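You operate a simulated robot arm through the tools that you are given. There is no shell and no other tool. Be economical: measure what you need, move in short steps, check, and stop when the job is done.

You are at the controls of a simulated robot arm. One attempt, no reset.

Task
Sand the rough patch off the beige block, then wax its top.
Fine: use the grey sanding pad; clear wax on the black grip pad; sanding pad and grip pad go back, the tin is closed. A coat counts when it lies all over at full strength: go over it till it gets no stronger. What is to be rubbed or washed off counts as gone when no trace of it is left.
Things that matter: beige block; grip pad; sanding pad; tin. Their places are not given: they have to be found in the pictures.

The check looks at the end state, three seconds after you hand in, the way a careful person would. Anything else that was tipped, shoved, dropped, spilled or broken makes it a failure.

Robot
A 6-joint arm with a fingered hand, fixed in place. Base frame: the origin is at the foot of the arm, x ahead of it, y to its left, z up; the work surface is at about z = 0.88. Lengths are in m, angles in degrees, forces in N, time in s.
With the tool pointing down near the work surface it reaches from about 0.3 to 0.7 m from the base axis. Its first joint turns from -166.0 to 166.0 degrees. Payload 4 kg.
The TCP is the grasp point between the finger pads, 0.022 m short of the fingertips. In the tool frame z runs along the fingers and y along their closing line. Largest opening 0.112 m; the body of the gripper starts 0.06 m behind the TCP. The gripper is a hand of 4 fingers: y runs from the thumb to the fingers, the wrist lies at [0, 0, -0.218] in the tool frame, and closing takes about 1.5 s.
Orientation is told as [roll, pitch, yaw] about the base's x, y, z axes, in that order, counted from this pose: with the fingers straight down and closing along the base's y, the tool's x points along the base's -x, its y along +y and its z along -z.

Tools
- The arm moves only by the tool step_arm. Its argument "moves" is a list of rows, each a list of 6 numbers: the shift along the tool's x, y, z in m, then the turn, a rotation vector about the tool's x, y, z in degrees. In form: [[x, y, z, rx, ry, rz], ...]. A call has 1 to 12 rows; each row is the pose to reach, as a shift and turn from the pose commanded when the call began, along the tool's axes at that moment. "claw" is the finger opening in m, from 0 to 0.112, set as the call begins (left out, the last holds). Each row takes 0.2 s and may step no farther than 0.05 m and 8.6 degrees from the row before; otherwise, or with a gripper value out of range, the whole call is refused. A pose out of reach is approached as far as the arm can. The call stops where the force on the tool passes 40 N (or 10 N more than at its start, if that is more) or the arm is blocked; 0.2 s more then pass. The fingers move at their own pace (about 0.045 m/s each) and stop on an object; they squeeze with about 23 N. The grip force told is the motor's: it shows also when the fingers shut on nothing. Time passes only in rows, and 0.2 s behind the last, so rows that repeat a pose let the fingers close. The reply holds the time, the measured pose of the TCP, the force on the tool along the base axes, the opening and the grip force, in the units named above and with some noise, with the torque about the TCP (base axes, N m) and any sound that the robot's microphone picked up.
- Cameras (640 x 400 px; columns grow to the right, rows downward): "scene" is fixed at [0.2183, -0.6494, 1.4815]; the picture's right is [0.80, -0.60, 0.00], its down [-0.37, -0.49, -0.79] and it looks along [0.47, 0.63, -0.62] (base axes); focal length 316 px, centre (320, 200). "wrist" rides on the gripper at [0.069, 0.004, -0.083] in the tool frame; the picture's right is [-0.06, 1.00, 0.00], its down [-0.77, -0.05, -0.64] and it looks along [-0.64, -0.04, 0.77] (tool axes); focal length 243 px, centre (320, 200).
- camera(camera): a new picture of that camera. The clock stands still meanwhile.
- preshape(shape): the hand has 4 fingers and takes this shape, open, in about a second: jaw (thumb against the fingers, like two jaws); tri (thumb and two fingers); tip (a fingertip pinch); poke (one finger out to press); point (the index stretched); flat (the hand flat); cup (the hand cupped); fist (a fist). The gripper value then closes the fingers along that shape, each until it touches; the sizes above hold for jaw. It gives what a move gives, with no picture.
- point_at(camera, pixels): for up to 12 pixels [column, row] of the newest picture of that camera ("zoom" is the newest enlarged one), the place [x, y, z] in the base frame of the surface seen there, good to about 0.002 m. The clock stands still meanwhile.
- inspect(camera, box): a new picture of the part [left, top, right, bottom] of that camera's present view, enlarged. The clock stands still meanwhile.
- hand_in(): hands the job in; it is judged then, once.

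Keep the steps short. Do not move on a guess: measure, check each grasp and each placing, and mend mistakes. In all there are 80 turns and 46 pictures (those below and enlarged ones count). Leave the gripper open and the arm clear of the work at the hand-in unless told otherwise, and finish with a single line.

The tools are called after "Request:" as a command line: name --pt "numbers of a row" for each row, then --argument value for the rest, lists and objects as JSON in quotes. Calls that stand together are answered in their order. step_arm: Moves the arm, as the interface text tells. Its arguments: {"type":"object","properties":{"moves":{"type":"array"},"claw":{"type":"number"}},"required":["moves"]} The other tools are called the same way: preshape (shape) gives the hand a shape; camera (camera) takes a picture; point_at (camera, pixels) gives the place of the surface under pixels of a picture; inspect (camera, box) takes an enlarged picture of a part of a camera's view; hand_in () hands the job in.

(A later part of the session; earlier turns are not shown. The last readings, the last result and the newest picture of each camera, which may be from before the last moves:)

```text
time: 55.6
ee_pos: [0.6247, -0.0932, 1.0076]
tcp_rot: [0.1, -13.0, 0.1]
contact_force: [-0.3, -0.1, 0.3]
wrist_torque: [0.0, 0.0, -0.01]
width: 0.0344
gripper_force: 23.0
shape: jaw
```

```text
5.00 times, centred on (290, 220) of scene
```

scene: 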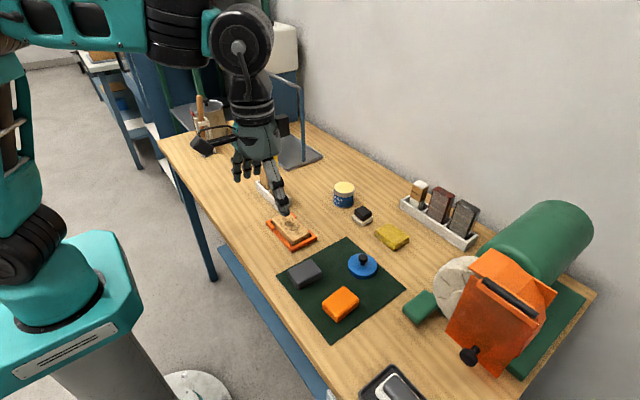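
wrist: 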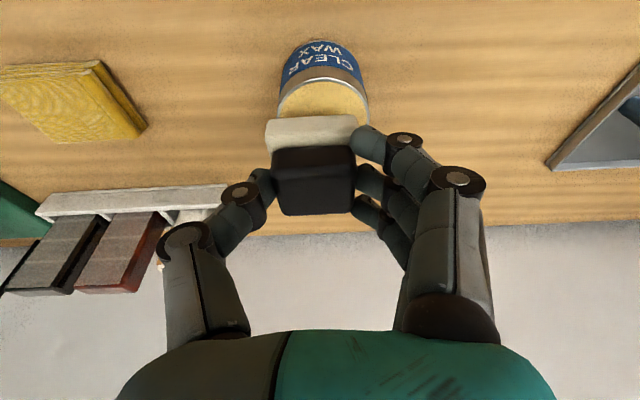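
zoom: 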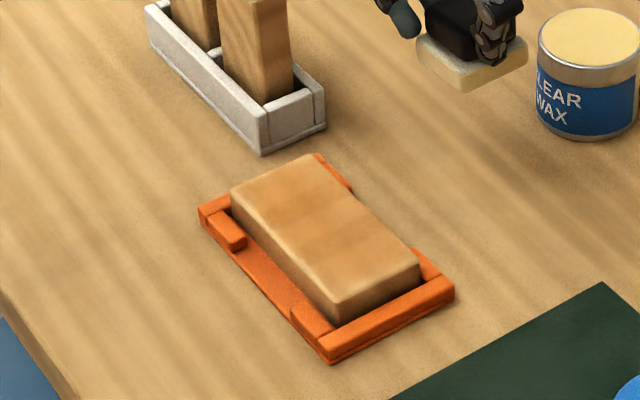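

Better, but the near end may not be at full strength. One more dip and round.

Request:
step_arm --pt "-0.046 0.003 0.0107 0 0 0" --pt "-0.0928 0.006 0.0214 0 0 0" --pt "-0.0928 0.006 0.0214 0 0 0" --pt "-0.0872 0.006 0.0455 0 0 0" --pt "-0.0862 0.006 0.0502 0 0 0" --pt "-0.0858 0.006 0.0516 0 0 0" --pt "-0.0856 0.006 0.0525 0 0 0" --pt "-0.0856 0.006 0.0525 0 0 0"

```text
time: 57.4
ee_pos: [0.7215, -0.0876, 0.977]
tcp_rot: [0.1, -13.3, 0.2]
contact_force: [0.6, 1.3, 10.8]
wrist_torque: [0.32, 0.17, -0.04]
width: 0.0346
gripper_force: 23.3
shape: jaw
```

Request:
step_arm --pt "-0.0068 0 -0.0292 0 0 0" --pt "0.0191 0 -0.0506 0 0 0" --pt "0.063 -0.005 -0.0607 0 0 0" --pt "0.1079 -0.01 -0.066 0 0 0" --pt "0.149 -0.0125 -0.0662 0 0 0" --pt "0.192 -0.0125 -0.0605 0 0 0" --pt "0.1978 -0.0125 -0.0352 0 0 0" --pt "0.2005 -0.0125 -0.0225 0 0 0" --pt "0.2015 -0.0125 -0.018 0 0 0" --pt "0.2019 -0.0125 -0.0159 0 0 0" --pt "0.2019 -0.0125 -0.0159 0 0 0"

```text
time: 59.8
ee_pos: [0.5215, -0.1008, 0.9457]
tcp_rot: [0.1, -13.3, 0.1]
contact_force: [0.9, -1.9, 20.4]
wrist_torque: [0.3, 0.21, -0.03]
width: 0.0354
gripper_force: 22.4
shape: jaw
```

Good contact (20 N). Two stroke rounds, then lift and look.

Request:
step_arm --pt "0.0 -0.04 0.0 0 0 0" --pt "0.01 -0.04 -0.0022 0 0 0" --pt "0.01 -0.02 -0.0022 0 0 0" --pt "0.01 0.01 -0.0022 0 0 0" --pt "0.01 0.036 -0.0022 0 0 0" --pt "-0.01 0.036 0.0022 0 0 0" --pt "-0.01 0.01 0.0022 0 0 0" --pt "-0.01 -0.02 0.0022 0 0 0" --pt "-0.01 -0.04 0.0022 0 0 0" --pt "0.01 -0.04 -0.0022 0 0 0" --pt "0.0 -0.02 0.0 0 0 0" --pt "0.0 0.01 0.0 0 0 0"

Request:
step_arm --pt "0.0 0.026 0.0 0 0 0" --pt "0.01 0.026 -0.0022 0 0 0" --pt "-0.01 0.026 0.0022 0 0 0" --pt "-0.01 -0.01 0.0022 0 0 0" --pt "-0.01 -0.05 0.0022 0 0 0" --pt "0.0 -0.05 0.0 0 0 0" --pt "0.01 -0.05 -0.0022 0 0 0" --pt "0.01 -0.01 -0.0022 0 0 0" --pt "0.0 -0.01 0.0 0 0 0" --pt "0.0 -0.045 0.0 0 0 0" --pt "0.0 -0.01 0.0 0 0 0"

Request:
step_arm --pt "-0.0068 0 -0.0292 0 0 0" --pt "-0.035 0 -0.055 0 0 0" --pt "-0.075 0.002 -0.045 0 0 0" --pt "-0.117 0.005 -0.035 0 0 0" --pt "-0.117 0.005 -0.035 0 0 0"

Request:
inspect --camera "scene" --box '[240, 180, 340, 260]'

Request:
inspect --camera "wrist" --box '[220, 0, 420, 125]'

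```text
time: 62.4
ee_pos: [0.5199, -0.0902, 0.944]
tcp_rot: [0.1, -13.1, 0.1]
contact_force: [0.5, -6.1, 16.9]
wrist_torque: [0.08, 0.17, 0.07]
width: 0.0356
gripper_force: 22.8
shape: jaw
```

```text
time: 64.8
ee_pos: [0.5212, -0.1022, 0.9451]
tcp_rot: [0.0, -13.1, 0.1]
contact_force: [-1.2, -2.2, 3.9]
wrist_torque: [0.02, 0.02, 0.04]
width: 0.0346
gripper_force: 22.9
shape: jaw
```

```text
time: 66.0
ee_pos: [0.6302, -0.0964, 1.0063]
tcp_rot: [0.1, -13.0, 0.1]
contact_force: [0.5, 0.6, -0.2]
wrist_torque: [0.02, -0.04, -0.03]
width: 0.0343
gripper_force: 23.1
shape: jaw
```

```text
5.00 times, centred on (290, 220) of scene
```

zoom: 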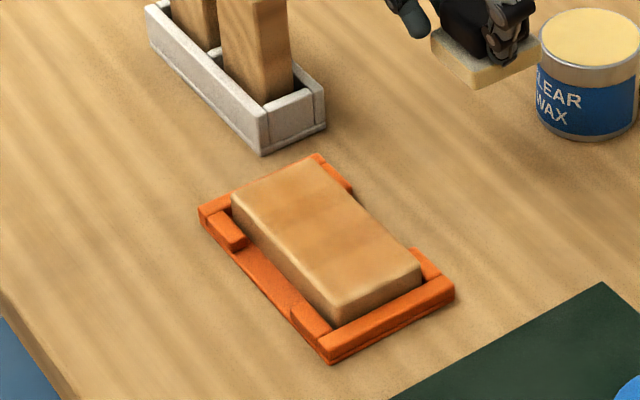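

```text
3.20 times, centred on (320, 62) of wrist
```

zoom: 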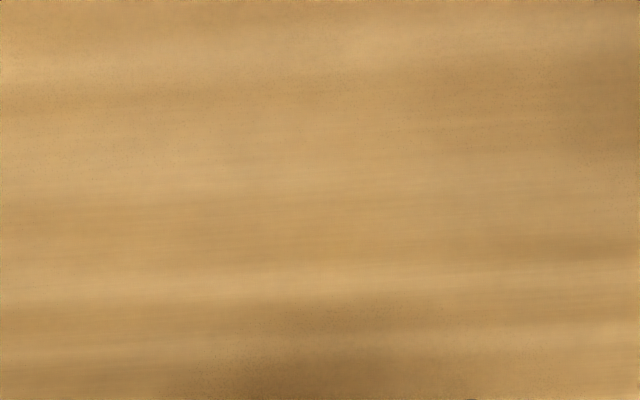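

Looks nearly even. Closer zoom on the top before giving back the pad.

Request:
inspect --camera "scene" --box '[270, 205, 330, 245]'

```text
10.00 times, centred on (300, 225) of scene
```

zoom: 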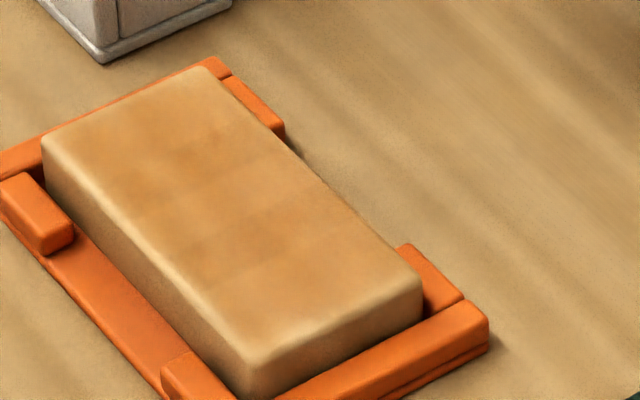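

The rim zones at both ends and the right edge look slightly lighter. Measuring where the top's edges actually lie.

Request:
point_at --camera "zoom" --pixels '[[250, 350], [410, 275], [200, 72], [55, 135], [330, 300], [130, 100], [300, 170], [150, 240], [390, 265], [190, 85], [70, 140], [260, 335]]'

```text
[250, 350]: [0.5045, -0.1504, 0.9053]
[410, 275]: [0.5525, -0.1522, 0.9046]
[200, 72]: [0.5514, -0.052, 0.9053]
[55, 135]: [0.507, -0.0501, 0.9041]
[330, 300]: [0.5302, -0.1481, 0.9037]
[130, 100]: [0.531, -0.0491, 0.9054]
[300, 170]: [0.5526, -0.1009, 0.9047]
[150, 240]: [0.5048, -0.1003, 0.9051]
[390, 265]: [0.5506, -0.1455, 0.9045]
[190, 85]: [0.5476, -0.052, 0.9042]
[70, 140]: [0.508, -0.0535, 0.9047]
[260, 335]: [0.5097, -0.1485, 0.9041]
```

Top spans x 0.503–0.555, y -0.154…-0.048; my strokes were biased to -x and short at the ends. One more dip, then a round centred properly and reaching past the edges.

Request:
step_arm --pt "-0.044 0.004 0.0102 0 0 0" --pt "-0.0883 0.0086 0.0204 0 0 0" --pt "-0.0883 0.0086 0.0204 0 0 0" --pt "-0.0829 0.0086 0.044 0 0 0" --pt "-0.082 0.0086 0.048 0 0 0" --pt "-0.0817 0.0086 0.0492 0 0 0" --pt "-0.0813 0.0086 0.0506 0 0 0" --pt "-0.0813 0.0086 0.0506 0 0 0"

```text
time: 67.8
ee_pos: [0.7199, -0.0872, 0.9751]
tcp_rot: [0.1, -13.2, 0.1]
contact_force: [0.4, 1.3, 7.9]
wrist_torque: [0.18, 0.01, -0.01]
width: 0.0344
gripper_force: 22.7
shape: jaw
```

Request:
step_arm --pt "-0.0068 0 -0.0292 0 0 0" --pt "0.0191 0 -0.0506 0 0 0" --pt "0.063 -0.005 -0.0607 0 0 0" --pt "0.1079 -0.01 -0.066 0 0 0" --pt "0.149 -0.0138 -0.0652 0 0 0" --pt "0.188 -0.0138 -0.0595 0 0 0" --pt "0.1934 -0.0138 -0.0352 0 0 0" --pt "0.1961 -0.0138 -0.0225 0 0 0" --pt "0.1971 -0.0138 -0.0175 0 0 0" --pt "0.1975 -0.0138 -0.0154 0 0 0" --pt "0.1975 -0.0138 -0.0154 0 0 0"

```text
time: 70.2
ee_pos: [0.522, -0.1018, 0.9461]
tcp_rot: [0.1, -13.0, 0.1]
contact_force: [-0.8, -0.9, 3.1]
wrist_torque: [0.06, 0.03, 0.05]
width: 0.0342
gripper_force: 22.7
shape: jaw
```

Light contact; 1.2 mm deeper, perimeter and middle strokes, two rounds.

Request:
step_arm --pt "-0.0124 0.02 0.0041 0 0 0" --pt "-0.0124 0.042 0.0041 0 0 0" --pt "0.0003 0.042 0.0012 0 0 0" --pt "0.01 0.042 -0.0011 0 0 0" --pt "0.01 0.0 -0.0011 0 0 0" --pt "0.01 -0.044 -0.0011 0 0 0" --pt "0.0003 -0.044 0.0012 0 0 0" --pt "-0.0124 -0.044 0.0041 0 0 0" --pt "-0.0124 0.0 0.0041 0 0 0" --pt "-0.0124 0.042 0.0041 0 0 0" --pt "0.0003 0.02 0.0012 0 0 0" --pt "0.0003 0 0.0012 0 0 0"

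Request:
step_arm --pt "-0.0127 -0.02 0.0032 0 0 0" --pt "-0.0127 -0.044 0.0032 0 0 0" --pt "0.0 -0.044 0.0003 0 0 0" --pt "0.0097 -0.044 -0.002 0 0 0" --pt "0.0097 0.0 -0.002 0 0 0" --pt "0.0097 0.042 -0.002 0 0 0" --pt "0.0 0.042 0.0003 0 0 0" --pt "-0.0127 0.042 0.0032 0 0 0" --pt "-0.0127 0.0 0.0032 0 0 0" --pt "-0.0127 -0.044 0.0032 0 0 0" --pt "0.0 -0.02 0.0003 0 0 0" --pt "0 0 0.0003 0 0 0"

Request:
step_arm --pt "-0.0068 0 -0.0292 0 0 0" --pt "-0.035 0 -0.055 0 0 0" --pt "-0.075 0.002 -0.045 0 0 0" --pt "-0.117 0.005 -0.035 0 0 0" --pt "-0.117 0.005 -0.035 0 0 0"

Request:
inspect --camera "scene" --box '[270, 205, 330, 245]'

```text
time: 72.8
ee_pos: [0.5208, -0.1011, 0.944]
tcp_rot: [0.1, -12.9, 0.3]
contact_force: [-0.7, 4.2, 11.0]
wrist_torque: [0.24, 0.01, 0.0]
width: 0.0316
gripper_force: 23.1
shape: jaw
```

```text
time: 75.4
ee_pos: [0.5222, -0.1015, 0.9442]
tcp_rot: [0.1, -13.1, 0.1]
contact_force: [-0.5, -0.3, 0.3]
wrist_torque: [0.0, 0.01, 0.0]
width: 0.0313
gripper_force: 22.6
shape: jaw
```

```text
time: 76.6
ee_pos: [0.6291, -0.0964, 1.002]
tcp_rot: [0.1, -13.0, 0.1]
contact_force: [0.4, 0.0, 0.1]
wrist_torque: [0.01, 0.0, 0.0]
width: 0.0311
gripper_force: 22.9
shape: jaw
```

```text
10.00 times, centred on (300, 225) of scene
```

zoom: 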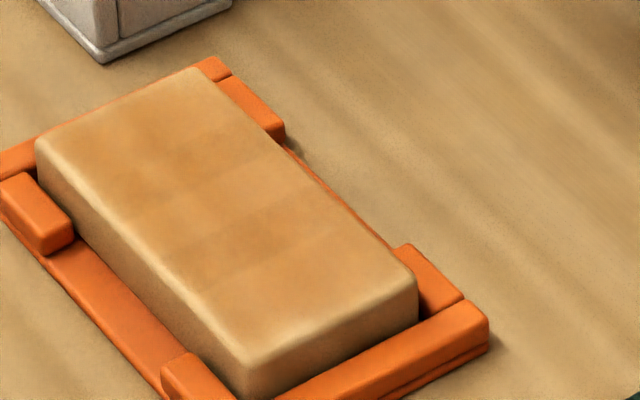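

Width changed to 0.031, so the pad may have shifted in the grip. Looking at it.

Request:
inspect --camera "wrist" --box '[220, 80, 480, 260]'

Request:
inspect --camera "scene" --box '[300, 150, 360, 200]'

```text
2.22 times, centred on (350, 170) of wrist
```

zoom: 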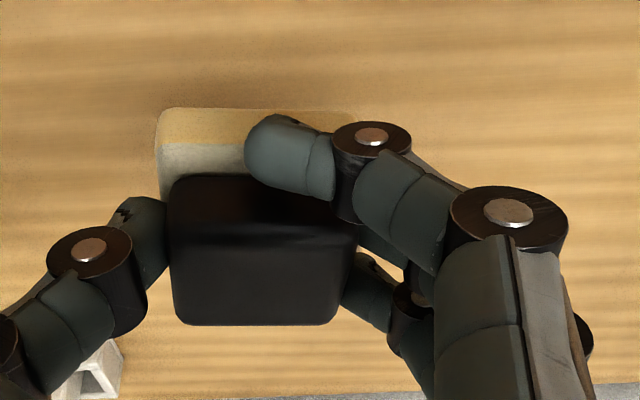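

```text
8.00 times, centred on (330, 175) of scene
```

zoom: 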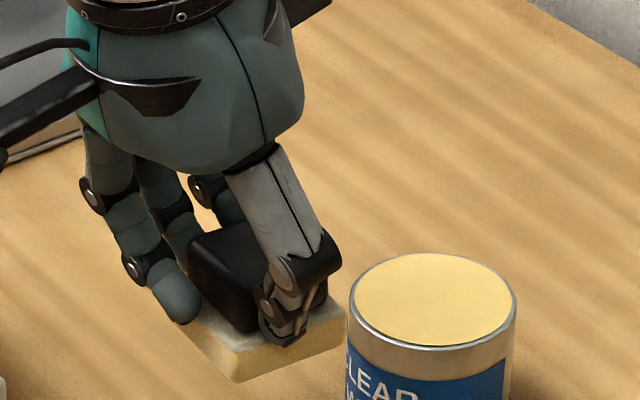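

The pad slid forward in the grip (near finger slipped off the handle's front). Measuring the pad's place relative to the TCP (0.629,-0.096,1.002).

Request:
point_at --camera "zoom" --pixels '[[237, 350], [237, 376], [190, 325], [340, 320], [195, 237], [228, 222], [212, 260], [235, 250], [340, 345]]'

Request:
camera --camera "wrist"

Request:
point_at --camera "wrist" --pixels '[[280, 158], [300, 158], [278, 132], [300, 135], [300, 195], [280, 212], [340, 212], [320, 180], [278, 142], [330, 130]]'

```text
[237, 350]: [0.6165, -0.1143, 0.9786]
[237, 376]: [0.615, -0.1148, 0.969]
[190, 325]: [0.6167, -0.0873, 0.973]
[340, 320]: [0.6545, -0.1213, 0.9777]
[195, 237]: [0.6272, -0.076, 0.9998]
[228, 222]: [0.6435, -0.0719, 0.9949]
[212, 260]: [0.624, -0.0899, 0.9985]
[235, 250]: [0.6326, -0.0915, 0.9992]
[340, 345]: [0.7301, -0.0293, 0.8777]
```

```text
9 pictures are left
```

wrist: 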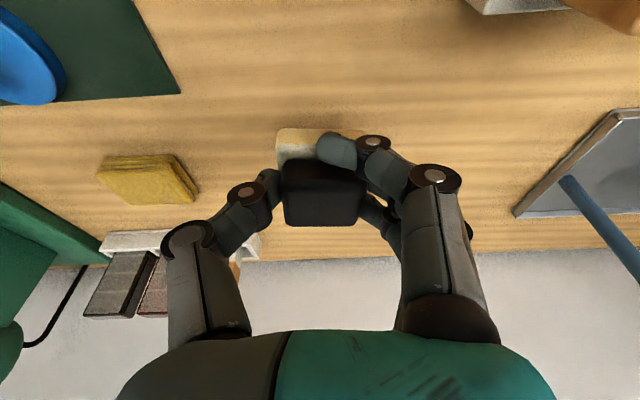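

```text
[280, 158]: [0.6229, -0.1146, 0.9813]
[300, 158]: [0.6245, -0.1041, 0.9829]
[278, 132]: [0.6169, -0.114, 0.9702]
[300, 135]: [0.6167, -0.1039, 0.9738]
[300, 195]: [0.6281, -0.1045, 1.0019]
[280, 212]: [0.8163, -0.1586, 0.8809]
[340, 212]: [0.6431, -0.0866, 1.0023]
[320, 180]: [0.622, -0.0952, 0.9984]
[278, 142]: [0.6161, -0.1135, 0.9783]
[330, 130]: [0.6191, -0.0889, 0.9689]
```

Pad is offset +5 mm in x, turned -9°, and ~6 mm higher in the grip. I'll set it down on its home spot (straightening it), then regrasp.

Request:
step_arm --pt "0 -0.04 0 -0.5 0 -2.2" --pt "-0.0097 -0.075 0.0023 -1 0 -4.4" --pt "-0.0438 -0.0836 0.0101 -1.5 0 -6.6" --pt "-0.0765 -0.0836 0.0177 -2 0 -8.8" --pt "-0.0675 -0.0836 0.0567 -2 0 -8.8" --pt "-0.0619 -0.0836 0.081 -2 0 -8.8" --pt "-0.0596 -0.0836 0.0907 -2 0 -8.8" --pt "-0.0587 -0.0836 0.0946 -2 0 -8.8" --pt "-0.0587 -0.0836 0.0946 -2 0 -8.8"

```text
time: 78.6
ee_pos: [0.7063, -0.1776, 0.9244]
tcp_rot: [0.1, -13.0, 9.3]
contact_force: [0.2, -0.8, -1.0]
wrist_torque: [-0.04, -0.02, 0.02]
width: 0.0312
gripper_force: 22.8
shape: jaw
```

Lowering slowly to contact.

Request:
step_arm --pt "0.0009 -0.002 0.0039 0 0 0" --pt "0.0011 -0.002 0.0049 0 0 0" --pt "0.0014 -0.002 0.0058 0 0 0" --pt "0.0016 -0.002 0.0068 0 0 0" --pt "0.0016 -0.002 0.0068 0 0 0"

```text
time: 79.8
ee_pos: [0.708, -0.181, 0.9174]
tcp_rot: [0.1, -13.0, 9.2]
contact_force: [0.2, 0.1, -0.5]
wrist_torque: [0.04, 0.03, 0.0]
width: 0.0312
gripper_force: 23.2
shape: jaw
```

Request:
step_arm --pt "0.0002 0 0.001 0 0 0" --pt "0.0004 0 0.0019 0 0 0" --pt "0.0007 0 0.0029 0 0 0" --pt "0.0009 0 0.0036 0 0 0" --pt "0.0009 0 0.0036 0 0 0"

```text
time: 81.0
ee_pos: [0.7077, -0.1808, 0.9168]
tcp_rot: [-0.1, -13.3, 9.2]
contact_force: [-2.6, 1.8, 27.9]
wrist_torque: [0.38, 0.08, -0.02]
width: 0.0319
gripper_force: 22.6
shape: jaw
```

On the table at home. Easing off, opening to 0.056 and lifting clear.

Request:
step_arm --pt "-0.0003 0 -0.0015 0 0 0" --pt "-0.0003 0 -0.0015 0 0 0" --pt "-0.0003 0 -0.0015 0 0 0" --pt "-0.0003 0 -0.0015 0 0 0" --pt "-0.0045 0 -0.02 0 0 0" --pt "-0.011 0 -0.049 0 0 0" --pt "-0.004 0 -0.08 1 0 4.4" --pt "0.03 0 -0.09 2 0 8.8" --pt "0.03 0 -0.09 2 0 8.8" --claw 0.056

Request:
camera --camera "wrist"

```text
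time: 83.0
ee_pos: [0.6574, -0.1896, 0.9958]
tcp_rot: [0.1, -13.0, 0.2]
contact_force: [0.4, -1.4, -0.3]
wrist_torque: [0.01, 0.01, -0.01]
width: 0.0552
gripper_force: 0.0
shape: jaw
```

```text
8 pictures are left
```

wrist: 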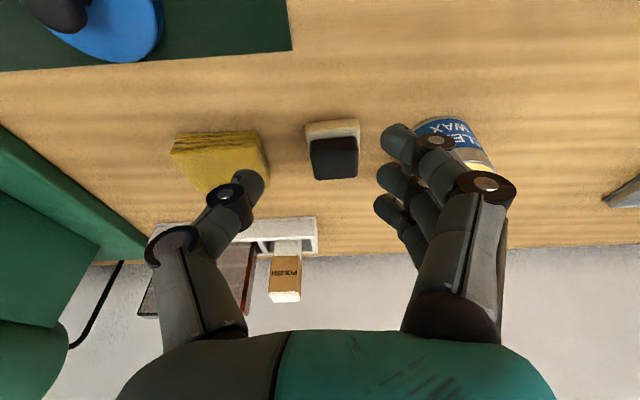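

Grip pad stands at home. Now viewing the block's coat from the wrist camera.

Request:
step_arm --pt "0.035 0.022 -0.016 0 0 0" --pt "0.07 0.045 -0.032 0 0 0" --pt "0.105 0.067 -0.047 0 0 0" --pt "0.1393 0.09 -0.063 0 0 0" --pt "0.1393 0.09 -0.063 0 0 0"

Request:
inspect --camera "wrist" --box '[220, 20, 420, 145]'

```text
time: 84.2
ee_pos: [0.5079, -0.1002, 1.023]
tcp_rot: [0.1, -13.0, 0.1]
contact_force: [-0.5, 0.3, -0.5]
wrist_torque: [-0.03, 0.02, -0.04]
width: 0.0554
gripper_force: 0.0
shape: jaw
```

```text
3.20 times, centred on (320, 82) of wrist
```

zoom: 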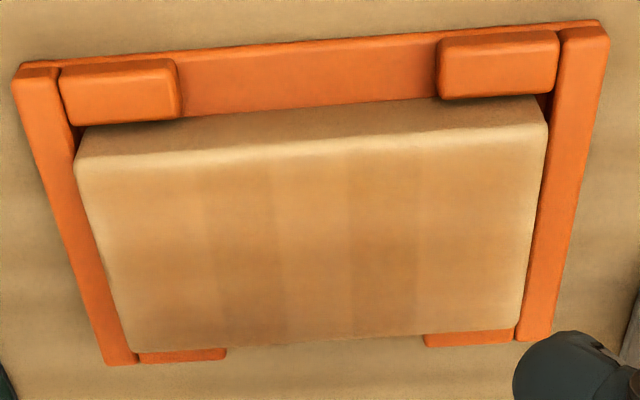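

The coat shows faint crosswise bands, so it isn't yet at full strength everywhere. I'll regrasp the pad and go on with slower, even strokes. First measuring the pad's place from the earlier wrist picture.

Request:
point_at --camera "wrist" --pixels '[[315, 152], [354, 147], [317, 177], [356, 173], [308, 128], [357, 122], [335, 160]]'

Request:
step_arm --pt "-0.035 -0.022 0.016 0 0 0" --pt "-0.07 -0.045 0.032 0 0 0" --pt "-0.105 -0.067 0.047 0 0 0" --pt "-0.1393 -0.08 0.063 0 0 0" --pt "-0.1393 -0.08 0.063 0 0 0"

```text
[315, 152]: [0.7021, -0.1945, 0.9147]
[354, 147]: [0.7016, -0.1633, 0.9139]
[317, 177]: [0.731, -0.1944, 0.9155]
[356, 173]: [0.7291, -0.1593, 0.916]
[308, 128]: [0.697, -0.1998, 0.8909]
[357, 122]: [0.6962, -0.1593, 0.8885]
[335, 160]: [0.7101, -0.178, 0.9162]
```

```text
time: 85.4
ee_pos: [0.6632, -0.179, 0.9926]
tcp_rot: [0.2, -13.1, 0.2]
contact_force: [1.1, 0.0, -0.2]
wrist_torque: [0.01, -0.05, -0.03]
width: 0.0552
gripper_force: 0.1
shape: jaw
```

Pad sits exactly at home. Descending and regrasping as before.

Request:
step_arm --pt "-0.025 0 0.015 0 0 0" --pt "-0.0446 0 0.0335 0 0 0" --pt "-0.0395 0 0.056 0 0 0" --pt "-0.035 0 0.0755 0 0 0" --pt "-0.0338 0 0.0803 0 0 0" --pt "-0.0338 0 0.0803 0 0 0"

Request:
step_arm --pt "0 0 0 0 0 0" --pt "0 0 0 0 0 0" --pt "0 0 0 0 0 0" --pt "0 0 0 0 0 0" --pt "0 0 0 0 0 0" --claw 0.02

```text
time: 86.8
ee_pos: [0.7104, -0.1783, 0.9232]
tcp_rot: [0.1, -13.0, 0.1]
contact_force: [0.8, 0.4, -0.6]
wrist_torque: [0.0, 0.0, 0.0]
width: 0.0554
gripper_force: 0.0
shape: jaw
```

```text
time: 88.0
ee_pos: [0.7096, -0.1805, 0.9236]
tcp_rot: [0.1, -13.0, 0.1]
contact_force: [-0.4, 0.0, -0.1]
wrist_torque: [-0.01, 0.05, 0.04]
width: 0.0256
gripper_force: 22.9
shape: jaw
```

Width only 0.0256: the near finger missed the handle. Opening, shifting 6 mm forward, closing again.

Request:
step_arm --pt "0 0 0 0 0 0" --pt "0 0 0 0 0 0" --pt "0 0 0 0 0 0" --pt "0 0 0 0 0 0" --pt "-0.003 0 0.0007 0 0 0" --pt "-0.0063 0.001 0.0014 0 0 0" --pt "-0.0063 0.001 0.0014 0 0 0" --claw 0.056

Request:
inspect --camera "wrist" --box '[220, 60, 460, 210]'

```text
time: 89.6
ee_pos: [0.7169, -0.1775, 0.9238]
tcp_rot: [0.1, -13.0, 0.1]
contact_force: [-0.5, 0.5, 1.1]
wrist_torque: [0.0, -0.01, 0.01]
width: 0.0553
gripper_force: 0.1
shape: jaw
```

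```text
2.67 times, centred on (340, 135) of wrist
```

zoom: 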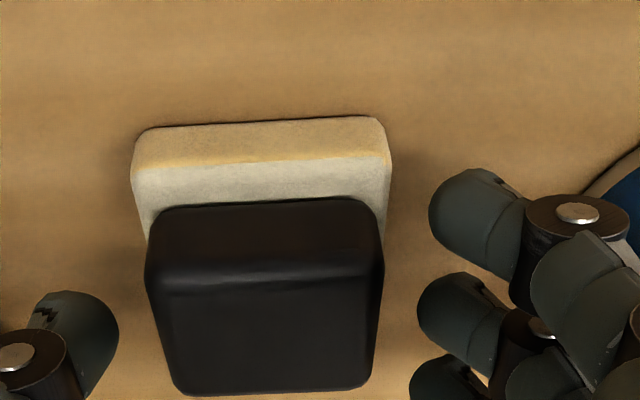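

The near finger is still at the handle's front edge. Shifting another 6 mm forward and closing.

Request:
step_arm --pt "-0.003 0 0.0007 0 0 0" --pt "-0.006 0 0.0014 0 0 0" --pt "-0.006 0 0.0014 0 0 0"

Request:
step_arm --pt "0 0 0 0 0 0" --pt "0 0 0 0 0 0" --pt "0 0 0 0 0 0" --pt "0 0 0 0 0 0" --pt "0 0 0 0 0 0" --claw 0.02

```text
time: 90.4
ee_pos: [0.7229, -0.1789, 0.9228]
tcp_rot: [0.2, -13.0, 0.1]
contact_force: [-0.1, 0.3, -0.3]
wrist_torque: [-0.01, -0.02, -0.03]
width: 0.0552
gripper_force: 0.2
shape: jaw
```

```text
time: 91.6
ee_pos: [0.7221, -0.1785, 0.9248]
tcp_rot: [0.1, -12.9, 0.0]
contact_force: [-0.4, -0.5, 1.4]
wrist_torque: [0.0, -0.02, 0.03]
width: 0.0254
gripper_force: 22.9
shape: jaw
```

Width again 0.025. Looking before anything else.

Request:
inspect --camera "wrist" --box '[220, 60, 460, 210]'

```text
2.67 times, centred on (340, 135) of wrist
```

zoom: 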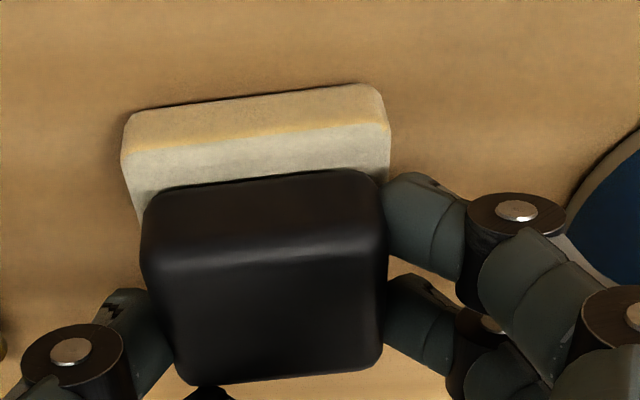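

Now the far finger went past the handle. The right spot is between: x≈0.7155. Opening, shifting back 6.5 mm, closing.

Request:
step_arm --pt "0 0 0 0 0 0" --pt "0 0 0 0 0 0" --pt "0 0 0 0 0 0" --pt "0 0 0 0 0 0" --pt "0.003 0 -0.0007 0 0 0" --pt "0.0065 0 -0.0008 0 0 0" --pt "0.0065 0 -0.0008 0 0 0" --claw 0.056

Request:
step_arm --pt "0 0 0 0 0 0" --pt "0 0 0 0 0 0" --pt "0 0 0 0 0 0" --pt "0 0 0 0 0 0" --pt "0 0 0 0 0 0" --claw 0.02

```text
time: 93.2
ee_pos: [0.7162, -0.1781, 0.9232]
tcp_rot: [0.1, -13.1, 0.1]
contact_force: [-0.4, 0.6, -0.6]
wrist_torque: [-0.02, 0.02, 0.01]
width: 0.0555
gripper_force: 0.0
shape: jaw
```

```text
time: 94.4
ee_pos: [0.7171, -0.1774, 0.923]
tcp_rot: [0.0, -13.1, 0.1]
contact_force: [0.7, 0.8, -0.7]
wrist_torque: [0.01, 0.01, -0.04]
width: 0.034
gripper_force: 22.9
shape: jaw
```

All fingers on (0.034). Lifting, to the tin, and pressing on the wax.

Request:
step_arm --pt "-0.009 0 -0.039 0 0 0" --pt "-0.0012 0 -0.0716 0 0 0" --pt "-0.0045 0.03 -0.0862 0 0 0" --pt "-0.0094 0.06 -0.0851 0 0 0" --pt "-0.0254 0.091 -0.0813 0 0 0" --pt "-0.0254 0.091 -0.0813 0 0 0" --pt "-0.021 0.091 -0.062 0 0 0" --pt "-0.0193 0.091 -0.0545 0 0 0" --pt "-0.0188 0.091 -0.0525 0 0 0" --pt "-0.0186 0.091 -0.0515 0 0 0" --pt "-0.0183 0.091 -0.0504 0 0 0" --pt "-0.0183 0.091 -0.0504 0 0 0"

```text
time: 97.0
ee_pos: [0.7232, -0.088, 0.9782]
tcp_rot: [0.2, -13.2, 0.1]
contact_force: [2.0, 0.7, 11.5]
wrist_torque: [-0.02, 0.0, -0.05]
width: 0.034
gripper_force: 23.0
shape: jaw
```

Request:
step_arm --pt "-0.0068 0 -0.0292 0 0 0" --pt "0.0191 0 -0.0506 0 0 0" --pt "0.063 -0.005 -0.0607 0 0 0" --pt "0.1079 -0.01 -0.066 0 0 0" --pt "0.149 -0.0135 -0.0652 0 0 0" --pt "0.188 -0.0135 -0.0595 0 0 0" --pt "0.1934 -0.0135 -0.0352 0 0 0" --pt "0.1961 -0.0135 -0.0225 0 0 0" --pt "0.1971 -0.0135 -0.0175 0 0 0" --pt "0.1976 -0.0135 -0.0152 0 0 0" --pt "0.1976 -0.0135 -0.0152 0 0 0"

```text
time: 99.4
ee_pos: [0.5274, -0.1017, 0.9485]
tcp_rot: [0.1, -13.1, 0.1]
contact_force: [-0.8, 0.1, 12.1]
wrist_torque: [0.0, 0.04, -0.01]
width: 0.0338
gripper_force: 23.2
shape: jaw
```

12 N contact, pad centred. Slow even strokes: low-x lane, high-x lane, twice.

Request:
step_arm --pt "0.0097 -0.02 -0.0019 0 0 0" --pt "0.0097 -0.045 -0.0019 0 0 0" --pt "0.0097 -0.03 -0.0019 0 0 0" --pt "0.0097 -0.015 -0.0019 0 0 0" --pt "0.0097 0 -0.0019 0 0 0" --pt "0.0097 0.015 -0.0019 0 0 0" --pt "0.0097 0.03 -0.0019 0 0 0" --pt "0.0097 0.043 -0.0019 0 0 0" --pt "0.0097 0.043 -0.0019 0 0 0" --pt "0 0.043 0.0004 0 0 0" --pt "0 0.02 0.0004 0 0 0" --pt "0 0 0.0004 0 0 0"

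Request:
step_arm --pt "-0.0097 0.02 0.0027 0 0 0" --pt "-0.0097 0.043 0.0027 0 0 0" --pt "-0.0097 0.03 0.0027 0 0 0" --pt "-0.0097 0.015 0.0027 0 0 0" --pt "-0.0097 0 0.0027 0 0 0" --pt "-0.0097 -0.015 0.0027 0 0 0" --pt "-0.0097 -0.03 0.0027 0 0 0" --pt "-0.0097 -0.045 0.0027 0 0 0" --pt "-0.0097 -0.045 0.0027 0 0 0" --pt "0 -0.045 0.0004 0 0 0" --pt "0 -0.02 0.0004 0 0 0" --pt "0 0 0.0004 0 0 0"

Request:
step_arm --pt "0.0097 -0.02 -0.0019 0 0 0" --pt "0.0097 -0.045 -0.0019 0 0 0" --pt "0.0097 -0.03 -0.0019 0 0 0" --pt "0.0097 -0.015 -0.0019 0 0 0" --pt "0.0097 0 -0.0019 0 0 0" --pt "0.0097 0.015 -0.0019 0 0 0" --pt "0.0097 0.03 -0.0019 0 0 0" --pt "0.0097 0.043 -0.0019 0 0 0" --pt "0.0097 0.043 -0.0019 0 0 0" --pt "0 0.043 0.0004 0 0 0" --pt "0 0.02 0.0004 0 0 0" --pt "0 0 0.0004 0 0 0"

Request:
step_arm --pt "-0.0097 0.02 0.0027 0 0 0" --pt "-0.0097 0.043 0.0027 0 0 0" --pt "-0.0097 0.03 0.0027 0 0 0" --pt "-0.0097 0.015 0.0027 0 0 0" --pt "-0.0097 0 0.0027 0 0 0" --pt "-0.0097 -0.015 0.0027 0 0 0" --pt "-0.0097 -0.03 0.0027 0 0 0" --pt "-0.0097 -0.045 0.0027 0 0 0" --pt "-0.0097 -0.045 0.0027 0 0 0" --pt "0 -0.045 0.0004 0 0 0" --pt "0 -0.02 0.0004 0 0 0" --pt "0 0 0.0004 0 0 0"

```text
time: 102.0
ee_pos: [0.5246, -0.1013, 0.9481]
tcp_rot: [0.2, -13.1, 0.2]
contact_force: [0.2, 5.7, 13.1]
wrist_torque: [0.2, 0.1, -0.11]
width: 0.0337
gripper_force: 23.3
shape: jaw
```

```text
time: 104.6
ee_pos: [0.5247, -0.1017, 0.9467]
tcp_rot: [0.1, -12.9, 0.1]
contact_force: [-0.2, -8.1, 17.6]
wrist_torque: [0.05, 0.17, 0.08]
width: 0.0342
gripper_force: 22.9
shape: jaw
```

```text
time: 107.2
ee_pos: [0.5256, -0.1019, 0.9475]
tcp_rot: [0.1, -13.0, 0.2]
contact_force: [-0.2, 1.0, 2.6]
wrist_torque: [0.08, 0.05, -0.03]
width: 0.0315
gripper_force: 23.2
shape: jaw
```

```text
time: 109.8
ee_pos: [0.5258, -0.1009, 0.9455]
tcp_rot: [0.1, -13.0, 0.1]
contact_force: [-0.2, -6.3, 15.5]
wrist_torque: [0.12, 0.17, 0.05]
width: 0.0326
gripper_force: 23.4
shape: jaw
```

Lifting away and taking one picture that shows both the coat and the pad in the grip.

Request:
step_arm --pt "-0.0068 0 -0.0292 0 0 0" --pt "-0.035 0 -0.055 0 0 0" --pt "-0.075 0.002 -0.045 0 0 0" --pt "-0.112 0.005 -0.036 0 0 0" --pt "-0.112 0.005 -0.036 0 0 0"

Request:
inspect --camera "scene" --box '[268, 174, 348, 246]'

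```text
time: 111.0
ee_pos: [0.6278, -0.0947, 1.0065]
tcp_rot: [0.0, -13.0, 0.2]
contact_force: [-0.7, 0.2, -1.3]
wrist_torque: [-0.03, 0.04, 0.01]
width: 0.0314
gripper_force: 22.6
shape: jaw
```

```text
5.56 times, centred on (308, 210) of scene
```

zoom: 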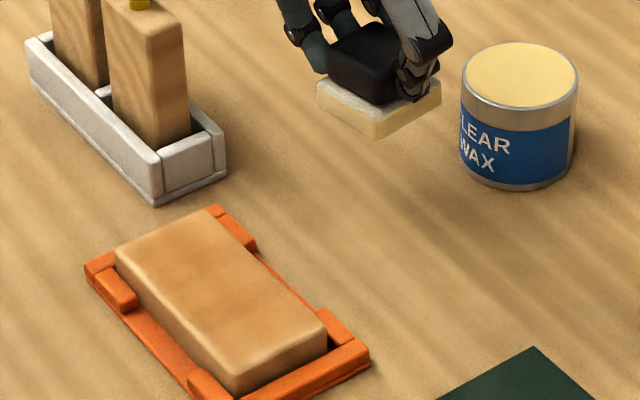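

More uniform now. Measuring the pad in the grip, to dip once more accurately.

Request:
point_at --camera "zoom" --pixels '[[374, 121], [374, 136], [319, 82], [438, 86], [320, 98], [438, 99], [250, 360], [210, 270], [370, 55]]'

```text
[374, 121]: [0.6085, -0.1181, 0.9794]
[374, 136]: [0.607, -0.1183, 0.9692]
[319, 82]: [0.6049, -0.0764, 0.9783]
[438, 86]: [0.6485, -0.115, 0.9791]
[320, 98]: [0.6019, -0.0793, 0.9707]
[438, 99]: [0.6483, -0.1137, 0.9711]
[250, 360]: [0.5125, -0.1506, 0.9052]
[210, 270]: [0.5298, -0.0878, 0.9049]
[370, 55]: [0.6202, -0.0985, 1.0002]
```

Pad centre nearly under the TCP, offset (-0.0016,-0.001). Dipping again.

Request:
step_arm --pt "-0.048 0.004 0.0111 0 0 0" --pt "-0.0966 0.0085 0.0223 0 0 0" --pt "-0.0966 0.0085 0.0223 0 0 0" --pt "-0.0912 0.0085 0.0457 0 0 0" --pt "-0.0903 0.0085 0.0496 0 0 0" --pt "-0.0899 0.0085 0.0515 0 0 0" --pt "-0.0896 0.0085 0.053 0 0 0" --pt "-0.0894 0.0085 0.0538 0 0 0" --pt "-0.0894 0.0085 0.0538 0 0 0"

```text
time: 113.0
ee_pos: [0.7273, -0.0869, 0.9761]
tcp_rot: [0.0, -13.3, 0.1]
contact_force: [4.7, -1.2, 20.7]
wrist_torque: [0.42, 0.11, -0.08]
width: 0.032
gripper_force: 23.4
shape: jaw
```

Request:
step_arm --pt "-0.0068 0 -0.0292 0 0 0" --pt "0.0191 0 -0.0506 0 0 0" --pt "0.063 -0.005 -0.0607 0 0 0" --pt "0.1079 -0.01 -0.066 0 0 0" --pt "0.149 -0.0131 -0.0652 0 0 0" --pt "0.188 -0.0131 -0.0595 0 0 0" --pt "0.1942 -0.0131 -0.0352 0 0 0" --pt "0.1969 -0.0131 -0.0225 0 0 0" --pt "0.1979 -0.0131 -0.0178 0 0 0" --pt "0.1983 -0.0131 -0.0156 0 0 0" --pt "0.1983 -0.0131 -0.0156 0 0 0"

```text
time: 115.4
ee_pos: [0.5292, -0.1012, 0.9461]
tcp_rot: [0.2, -13.2, 0.1]
contact_force: [-1.5, -0.8, 28.0]
wrist_torque: [0.53, 0.29, -0.04]
width: 0.0323
gripper_force: 22.5
shape: jaw
```

Slightly firm (28 N); easing 0.8 mm and doing the even strokes again over all lanes.

Request:
step_arm --pt "0.0097 -0.02 -0.003 0 0 0" --pt "0.0097 -0.045 -0.003 0 0 0" --pt "0.0097 -0.03 -0.003 0 0 0" --pt "0.0097 -0.015 -0.003 0 0 0" --pt "0.0097 0 -0.003 0 0 0" --pt "0.0097 0.015 -0.003 0 0 0" --pt "0.0097 0.03 -0.003 0 0 0" --pt "0.0097 0.043 -0.003 0 0 0" --pt "0.0097 0.043 -0.003 0 0 0" --pt "0 0.043 -0.0007 0 0 0" --pt "0 0.02 -0.0007 0 0 0" --pt "0 0 -0.0007 0 0 0"

Request:
step_arm --pt "-0.0097 0.02 0.0027 0 0 0" --pt "-0.0097 0.043 0.0027 0 0 0" --pt "-0.0097 0.03 0.0027 0 0 0" --pt "-0.0097 0.015 0.0027 0 0 0" --pt "-0.0097 0 0.0027 0 0 0" --pt "-0.0097 -0.015 0.0027 0 0 0" --pt "-0.0097 -0.03 0.0027 0 0 0" --pt "-0.0097 -0.045 0.0027 0 0 0" --pt "-0.0097 -0.045 0.0027 0 0 0" --pt "0 -0.045 0.0004 0 0 0" --pt "0 -0.02 0.0004 0 0 0" --pt "0 0 0.0004 0 0 0"

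Request:
step_arm --pt "0.0097 -0.02 -0.0019 0 0 0" --pt "0.0097 -0.045 -0.0019 0 0 0" --pt "0.0097 -0.03 -0.0019 0 0 0" --pt "0.0097 -0.015 -0.0019 0 0 0" --pt "0.0097 0 -0.0019 0 0 0" --pt "0.0097 0.015 -0.0019 0 0 0" --pt "0.0097 0.03 -0.0019 0 0 0" --pt "0.0097 0.043 -0.0019 0 0 0" --pt "-0.0097 0.043 0.0027 0 0 0" --pt "-0.0097 0.02 0.0027 0 0 0" --pt "-0.0097 -0.01 0.0027 0 0 0" --pt "-0.0097 -0.045 0.0027 0 0 0"

```text
time: 118.0
ee_pos: [0.5302, -0.0993, 0.9454]
tcp_rot: [0.2, -13.0, 0.3]
contact_force: [1.7, 9.9, 19.1]
wrist_torque: [0.83, 0.28, -0.14]
width: 0.0325
gripper_force: 23.3
shape: jaw
```

```text
time: 120.6
ee_pos: [0.5298, -0.1013, 0.9432]
tcp_rot: [0.0, -12.9, 0.0]
contact_force: [-1.6, -8.7, 20.5]
wrist_torque: [-0.02, 0.3, 0.12]
width: 0.0336
gripper_force: 22.6
shape: jaw
```

```text
time: 123.2
ee_pos: [0.5403, -0.1444, 0.9438]
tcp_rot: [0.1, -13.0, 0.4]
contact_force: [-0.5, 14.5, 30.0]
wrist_torque: [1.27, 0.46, -0.27]
width: 0.0316
gripper_force: 22.9
shape: jaw
```

Good firm contact throughout. Lifting to the viewing spot and picturing coat and pad.

Request:
step_arm --pt "-0.0068 0 -0.0292 0 0 0" --pt "-0.03 0.015 -0.055 0 0 0" --pt "-0.065 0.03 -0.048 0 0 0" --pt "-0.0994 0.045 -0.0396 0 0 0" --pt "-0.0994 0.045 -0.0396 0 0 0"

Request:
inspect --camera "scene" --box '[268, 174, 348, 246]'

Request:
point_at --camera "zoom" --pixels '[[374, 121], [374, 136], [319, 84], [438, 86], [320, 98], [438, 99], [370, 55]]'

```text
time: 124.4
ee_pos: [0.6275, -0.1005, 1.0047]
tcp_rot: [0.2, -12.9, 0.1]
contact_force: [0.3, -0.5, 0.2]
wrist_torque: [0.0, 0.01, 0.01]
width: 0.03
gripper_force: 22.8
shape: jaw
```

```text
5.56 times, centred on (308, 210) of scene
```

zoom: 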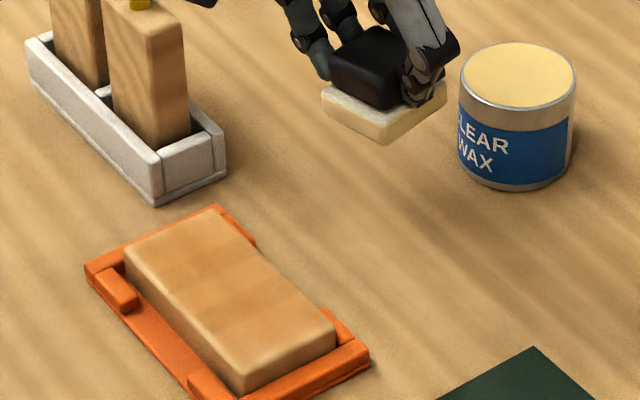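

```text
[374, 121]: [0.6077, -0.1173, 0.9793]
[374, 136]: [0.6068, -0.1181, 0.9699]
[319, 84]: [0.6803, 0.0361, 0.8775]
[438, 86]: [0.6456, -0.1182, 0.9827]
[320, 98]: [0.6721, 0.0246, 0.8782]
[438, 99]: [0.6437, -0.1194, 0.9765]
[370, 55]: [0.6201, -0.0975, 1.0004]
```

The coat now looks even and unchanged from the last round; I accept it. Measuring the pad's corners properly for returning it.

Request:
point_at --camera "zoom" --pixels '[[387, 125], [387, 142], [325, 90], [442, 86], [326, 101], [443, 97], [345, 60], [380, 75], [355, 100]]'

```text
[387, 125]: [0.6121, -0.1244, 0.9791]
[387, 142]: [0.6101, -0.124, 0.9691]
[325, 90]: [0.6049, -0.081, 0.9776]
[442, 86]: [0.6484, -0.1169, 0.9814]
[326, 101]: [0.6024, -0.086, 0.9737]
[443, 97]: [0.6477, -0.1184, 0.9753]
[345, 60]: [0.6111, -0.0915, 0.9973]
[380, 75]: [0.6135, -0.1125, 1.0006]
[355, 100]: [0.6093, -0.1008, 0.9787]
```

Pad sits with yaw +10°, offset (-0.002,0). Carrying it home, undoing that turn, lowering near the table.

Request:
step_arm --pt "0 -0.04 0 0.5 0 2.2" --pt "-0.0146 -0.0785 0.0034 1 0 4.4" --pt "-0.0536 -0.0785 0.0124 1.5 0 6.6" --pt "-0.0891 -0.0785 0.0206 2 0 8.8" --pt "-0.0801 -0.0785 0.0596 2 0 8.8" --pt "-0.0745 -0.0785 0.0839 2 0 8.8" --pt "-0.0718 -0.0785 0.0956 2 0 8.8" --pt "-0.0709 -0.0785 0.0995 2 0 8.8" --pt "-0.0702 -0.0785 0.1024 2 0 8.8" --pt "-0.0697 -0.0785 0.1044 2 0 8.8" --pt "-0.0697 -0.0785 0.1044 2 0 8.8"

```text
time: 126.8
ee_pos: [0.7219, -0.1785, 0.9217]
tcp_rot: [0.1, -13.3, -9.0]
contact_force: [4.3, 1.2, 18.2]
wrist_torque: [0.44, 0.22, -0.09]
width: 0.0306
gripper_force: 22.9
shape: jaw
```

Seated (18 N). Easing, opening, lifting, and moving back to look at pad and lid.

Request:
step_arm --pt "-0.0001 0 -0.0006 0 0 0" --pt "-0.0001 0 -0.0006 0 0 0" --pt "-0.0001 0 -0.0006 0 0 0" --pt "-0.0001 0 -0.0006 0 0 0" --pt "-0.0045 0 -0.02 0 0 0" --pt "-0.011 0 -0.049 0 0 0" --pt "0.0 0 -0.08 -1 0 -4.4" --pt "0.035 -0.015 -0.085 -2 0 -8.8" --pt "0.075 -0.04 -0.09 -2 0 -8.8" --pt "0.11 -0.065 -0.1 -2 0 -8.8" --pt "0.11 -0.065 -0.1 -2 0 -8.8" --claw 0.056

Request:
camera --camera "wrist"

```text
time: 129.2
ee_pos: [0.58, -0.224, 0.9913]
tcp_rot: [0.1, -13.0, 0.3]
contact_force: [-0.3, 0.5, 0.0]
wrist_torque: [0.01, 0.01, 0.02]
width: 0.0552
gripper_force: 0.2
shape: jaw
```

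```text
2 pictures are left
```

wrist: 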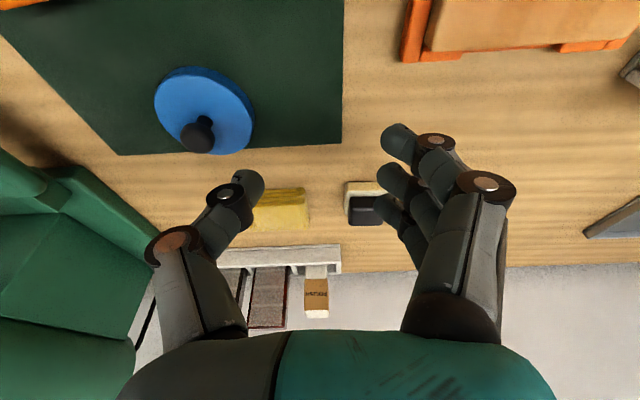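

Two pictures left; point measurements are free. Measuring knob, lid rim and grip pad from this picture.

Request:
point_at --camera "wrist" --pixels '[[197, 138], [180, 133], [213, 130], [197, 152], [198, 120], [155, 95], [252, 120], [205, 68], [225, 152], [195, 95], [240, 90], [165, 130]]'

Request:
point_at --camera "wrist" --pixels '[[347, 185], [376, 184], [352, 200], [376, 198], [353, 220], [380, 218], [364, 210], [362, 187], [270, 205], [350, 215]]'

Request:
point_at --camera "scene" --pixels '[[335, 188], [352, 189], [343, 183], [343, 193]]'

```text
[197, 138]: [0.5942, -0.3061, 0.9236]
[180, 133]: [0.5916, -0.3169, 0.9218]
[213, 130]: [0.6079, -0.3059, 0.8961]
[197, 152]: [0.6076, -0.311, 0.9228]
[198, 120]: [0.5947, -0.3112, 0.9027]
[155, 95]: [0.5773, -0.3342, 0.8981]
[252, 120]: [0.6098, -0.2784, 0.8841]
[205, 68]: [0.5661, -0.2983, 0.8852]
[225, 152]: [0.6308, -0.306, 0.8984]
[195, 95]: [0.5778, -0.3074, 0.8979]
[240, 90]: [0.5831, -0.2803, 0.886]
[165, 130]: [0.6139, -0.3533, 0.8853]
```

```text
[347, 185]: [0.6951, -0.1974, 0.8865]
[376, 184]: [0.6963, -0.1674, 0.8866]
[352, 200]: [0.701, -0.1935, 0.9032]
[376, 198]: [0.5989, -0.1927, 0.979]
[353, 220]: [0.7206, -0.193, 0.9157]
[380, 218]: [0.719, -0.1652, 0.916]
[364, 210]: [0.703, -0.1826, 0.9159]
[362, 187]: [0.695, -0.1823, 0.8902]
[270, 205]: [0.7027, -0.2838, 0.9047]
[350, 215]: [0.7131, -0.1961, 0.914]
```

```text
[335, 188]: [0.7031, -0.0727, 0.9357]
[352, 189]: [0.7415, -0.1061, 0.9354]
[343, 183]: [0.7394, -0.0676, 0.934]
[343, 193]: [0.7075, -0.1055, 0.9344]
```

Grip pad is at home, level. Knob ≈(0.599,-0.311). Getting the tin's rim from the last zoom, to be exact on its centre.

Request:
point_at --camera "zoom" --pixels '[[465, 75], [572, 76], [518, 48], [518, 102], [480, 55], [556, 97], [480, 96], [556, 54]]'

Request:
step_arm --pt "-0.004 -0.043 0.0 0 0 0" --pt "-0.0165 -0.087 0.0038 0 0 0" --pt "-0.0135 -0.087 0.018 0 0 0" --pt "-0.0135 -0.087 0.018 0 0 0"

```text
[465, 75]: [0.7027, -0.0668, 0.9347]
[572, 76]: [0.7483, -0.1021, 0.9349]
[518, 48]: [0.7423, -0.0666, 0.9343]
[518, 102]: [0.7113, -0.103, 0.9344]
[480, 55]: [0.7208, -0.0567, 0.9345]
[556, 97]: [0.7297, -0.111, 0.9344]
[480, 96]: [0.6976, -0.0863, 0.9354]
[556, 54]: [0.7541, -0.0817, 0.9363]
```

```text
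time: 130.2
ee_pos: [0.5999, -0.3096, 0.977]
tcp_rot: [0.0, -12.9, 0.2]
contact_force: [0.7, -0.1, -0.1]
wrist_torque: [0.0, 0.0, 0.01]
width: 0.0553
gripper_force: 0.1
shape: jaw
```

Tin centre (0.7259,-0.0844), lid centre/knob (0.598,-0.311). Descending around the knob (tips just above the lid's disc), then closing.

Request:
step_arm --pt "0.009 -0.001 0.02 0 0 0" --pt "0.0135 -0.001 0.038 0 0 0" --pt "0.0154 -0.001 0.0467 0 0 0" --pt "0.0154 -0.001 0.0467 0 0 0"

Request:
step_arm --pt "0 0 0 0 0 0" --pt "0 0 0 0 0 0" --pt "0 0 0 0 0 0" --pt "0 0 0 0 0 0" --pt "0 0 0 0 0 0" --pt "0 0 0 0 0 0" --pt "0 0 0 0 0 0" --claw 0.006

```text
time: 131.2
ee_pos: [0.5927, -0.3108, 0.9277]
tcp_rot: [0.1, -13.1, 0.1]
contact_force: [-0.1, -1.0, -0.1]
wrist_torque: [0.0, -0.03, 0.01]
width: 0.0554
gripper_force: 0.0
shape: jaw
```

```text
time: 132.8
ee_pos: [0.593, -0.3092, 0.926]
tcp_rot: [0.1, -13.0, 0.1]
contact_force: [0.2, 0.4, -0.3]
wrist_torque: [-0.03, 0.03, 0.0]
width: 0.0019
gripper_force: 23.0
shape: jaw
5 turns are left
```

Few turns left, so I combine: lift the lid, carry it above the tin, and look.

Request:
step_arm --pt "-0.0068 0 -0.0292 0 0 0" --pt "-0.0146 0 -0.0633 0 0 0" --pt "-0.0277 0.025 -0.0756 0 0 0" --pt "-0.0424 0.06 -0.0723 0 0 0" --pt "-0.0618 0.1 -0.0678 0 0 0" --pt "-0.0813 0.14 -0.0633 0 0 0" --pt "-0.1008 0.175 -0.0588 0 0 0" --pt "-0.1222 0.205 -0.0538 0 0 0" --pt "-0.1425 0.2266 -0.0491 0 0 0" --pt "-0.1425 0.2266 -0.0491 0 0 0" --pt "-0.1425 0.2266 -0.0491 0 0 0"

Request:
inspect --camera "scene" --box '[295, 140, 395, 280]'

Request:
point_at --camera "zoom" --pixels '[[280, 60], [300, 80], [320, 80], [340, 80], [300, 100], [320, 100], [340, 100], [300, 120], [320, 120], [340, 120], [280, 100], [360, 100]]'

```text
time: 135.2
ee_pos: [0.7225, -0.0836, 1.0088]
tcp_rot: [0.0, -12.9, 0.1]
contact_force: [0.8, -0.1, 0.3]
wrist_torque: [0.02, 0.0, -0.01]
width: 0.0007
gripper_force: 22.9
shape: jaw
```

```text
2.86 times, centred on (345, 210) of scene
```

zoom: 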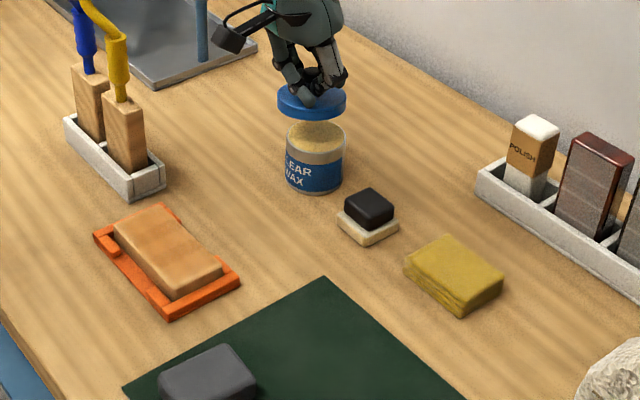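

```text
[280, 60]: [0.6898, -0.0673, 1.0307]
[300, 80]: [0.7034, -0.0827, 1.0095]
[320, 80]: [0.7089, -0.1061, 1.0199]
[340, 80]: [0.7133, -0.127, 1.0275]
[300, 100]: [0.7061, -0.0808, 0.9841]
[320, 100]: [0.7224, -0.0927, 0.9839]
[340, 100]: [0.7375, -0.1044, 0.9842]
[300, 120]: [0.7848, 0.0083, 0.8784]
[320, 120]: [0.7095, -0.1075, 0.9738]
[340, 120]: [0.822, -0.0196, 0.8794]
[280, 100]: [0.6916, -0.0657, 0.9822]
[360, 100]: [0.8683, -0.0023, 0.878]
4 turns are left
```

The lid is held level above the tin. Measuring its rim precisely against the tin.

Request:
point_at --camera "zoom" --pixels '[[280, 95], [344, 95], [283, 103], [341, 103], [312, 109], [298, 108], [327, 108], [312, 116], [281, 106], [344, 106], [288, 136], [342, 137]]'

```text
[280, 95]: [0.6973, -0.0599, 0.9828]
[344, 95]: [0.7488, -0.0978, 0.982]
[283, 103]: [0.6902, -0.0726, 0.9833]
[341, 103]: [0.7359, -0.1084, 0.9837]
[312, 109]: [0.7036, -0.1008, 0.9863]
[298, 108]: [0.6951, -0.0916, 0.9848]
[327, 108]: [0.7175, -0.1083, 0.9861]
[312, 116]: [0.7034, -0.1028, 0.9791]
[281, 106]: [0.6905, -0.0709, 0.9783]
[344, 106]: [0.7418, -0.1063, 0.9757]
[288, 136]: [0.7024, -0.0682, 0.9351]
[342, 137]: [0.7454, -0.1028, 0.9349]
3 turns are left
```

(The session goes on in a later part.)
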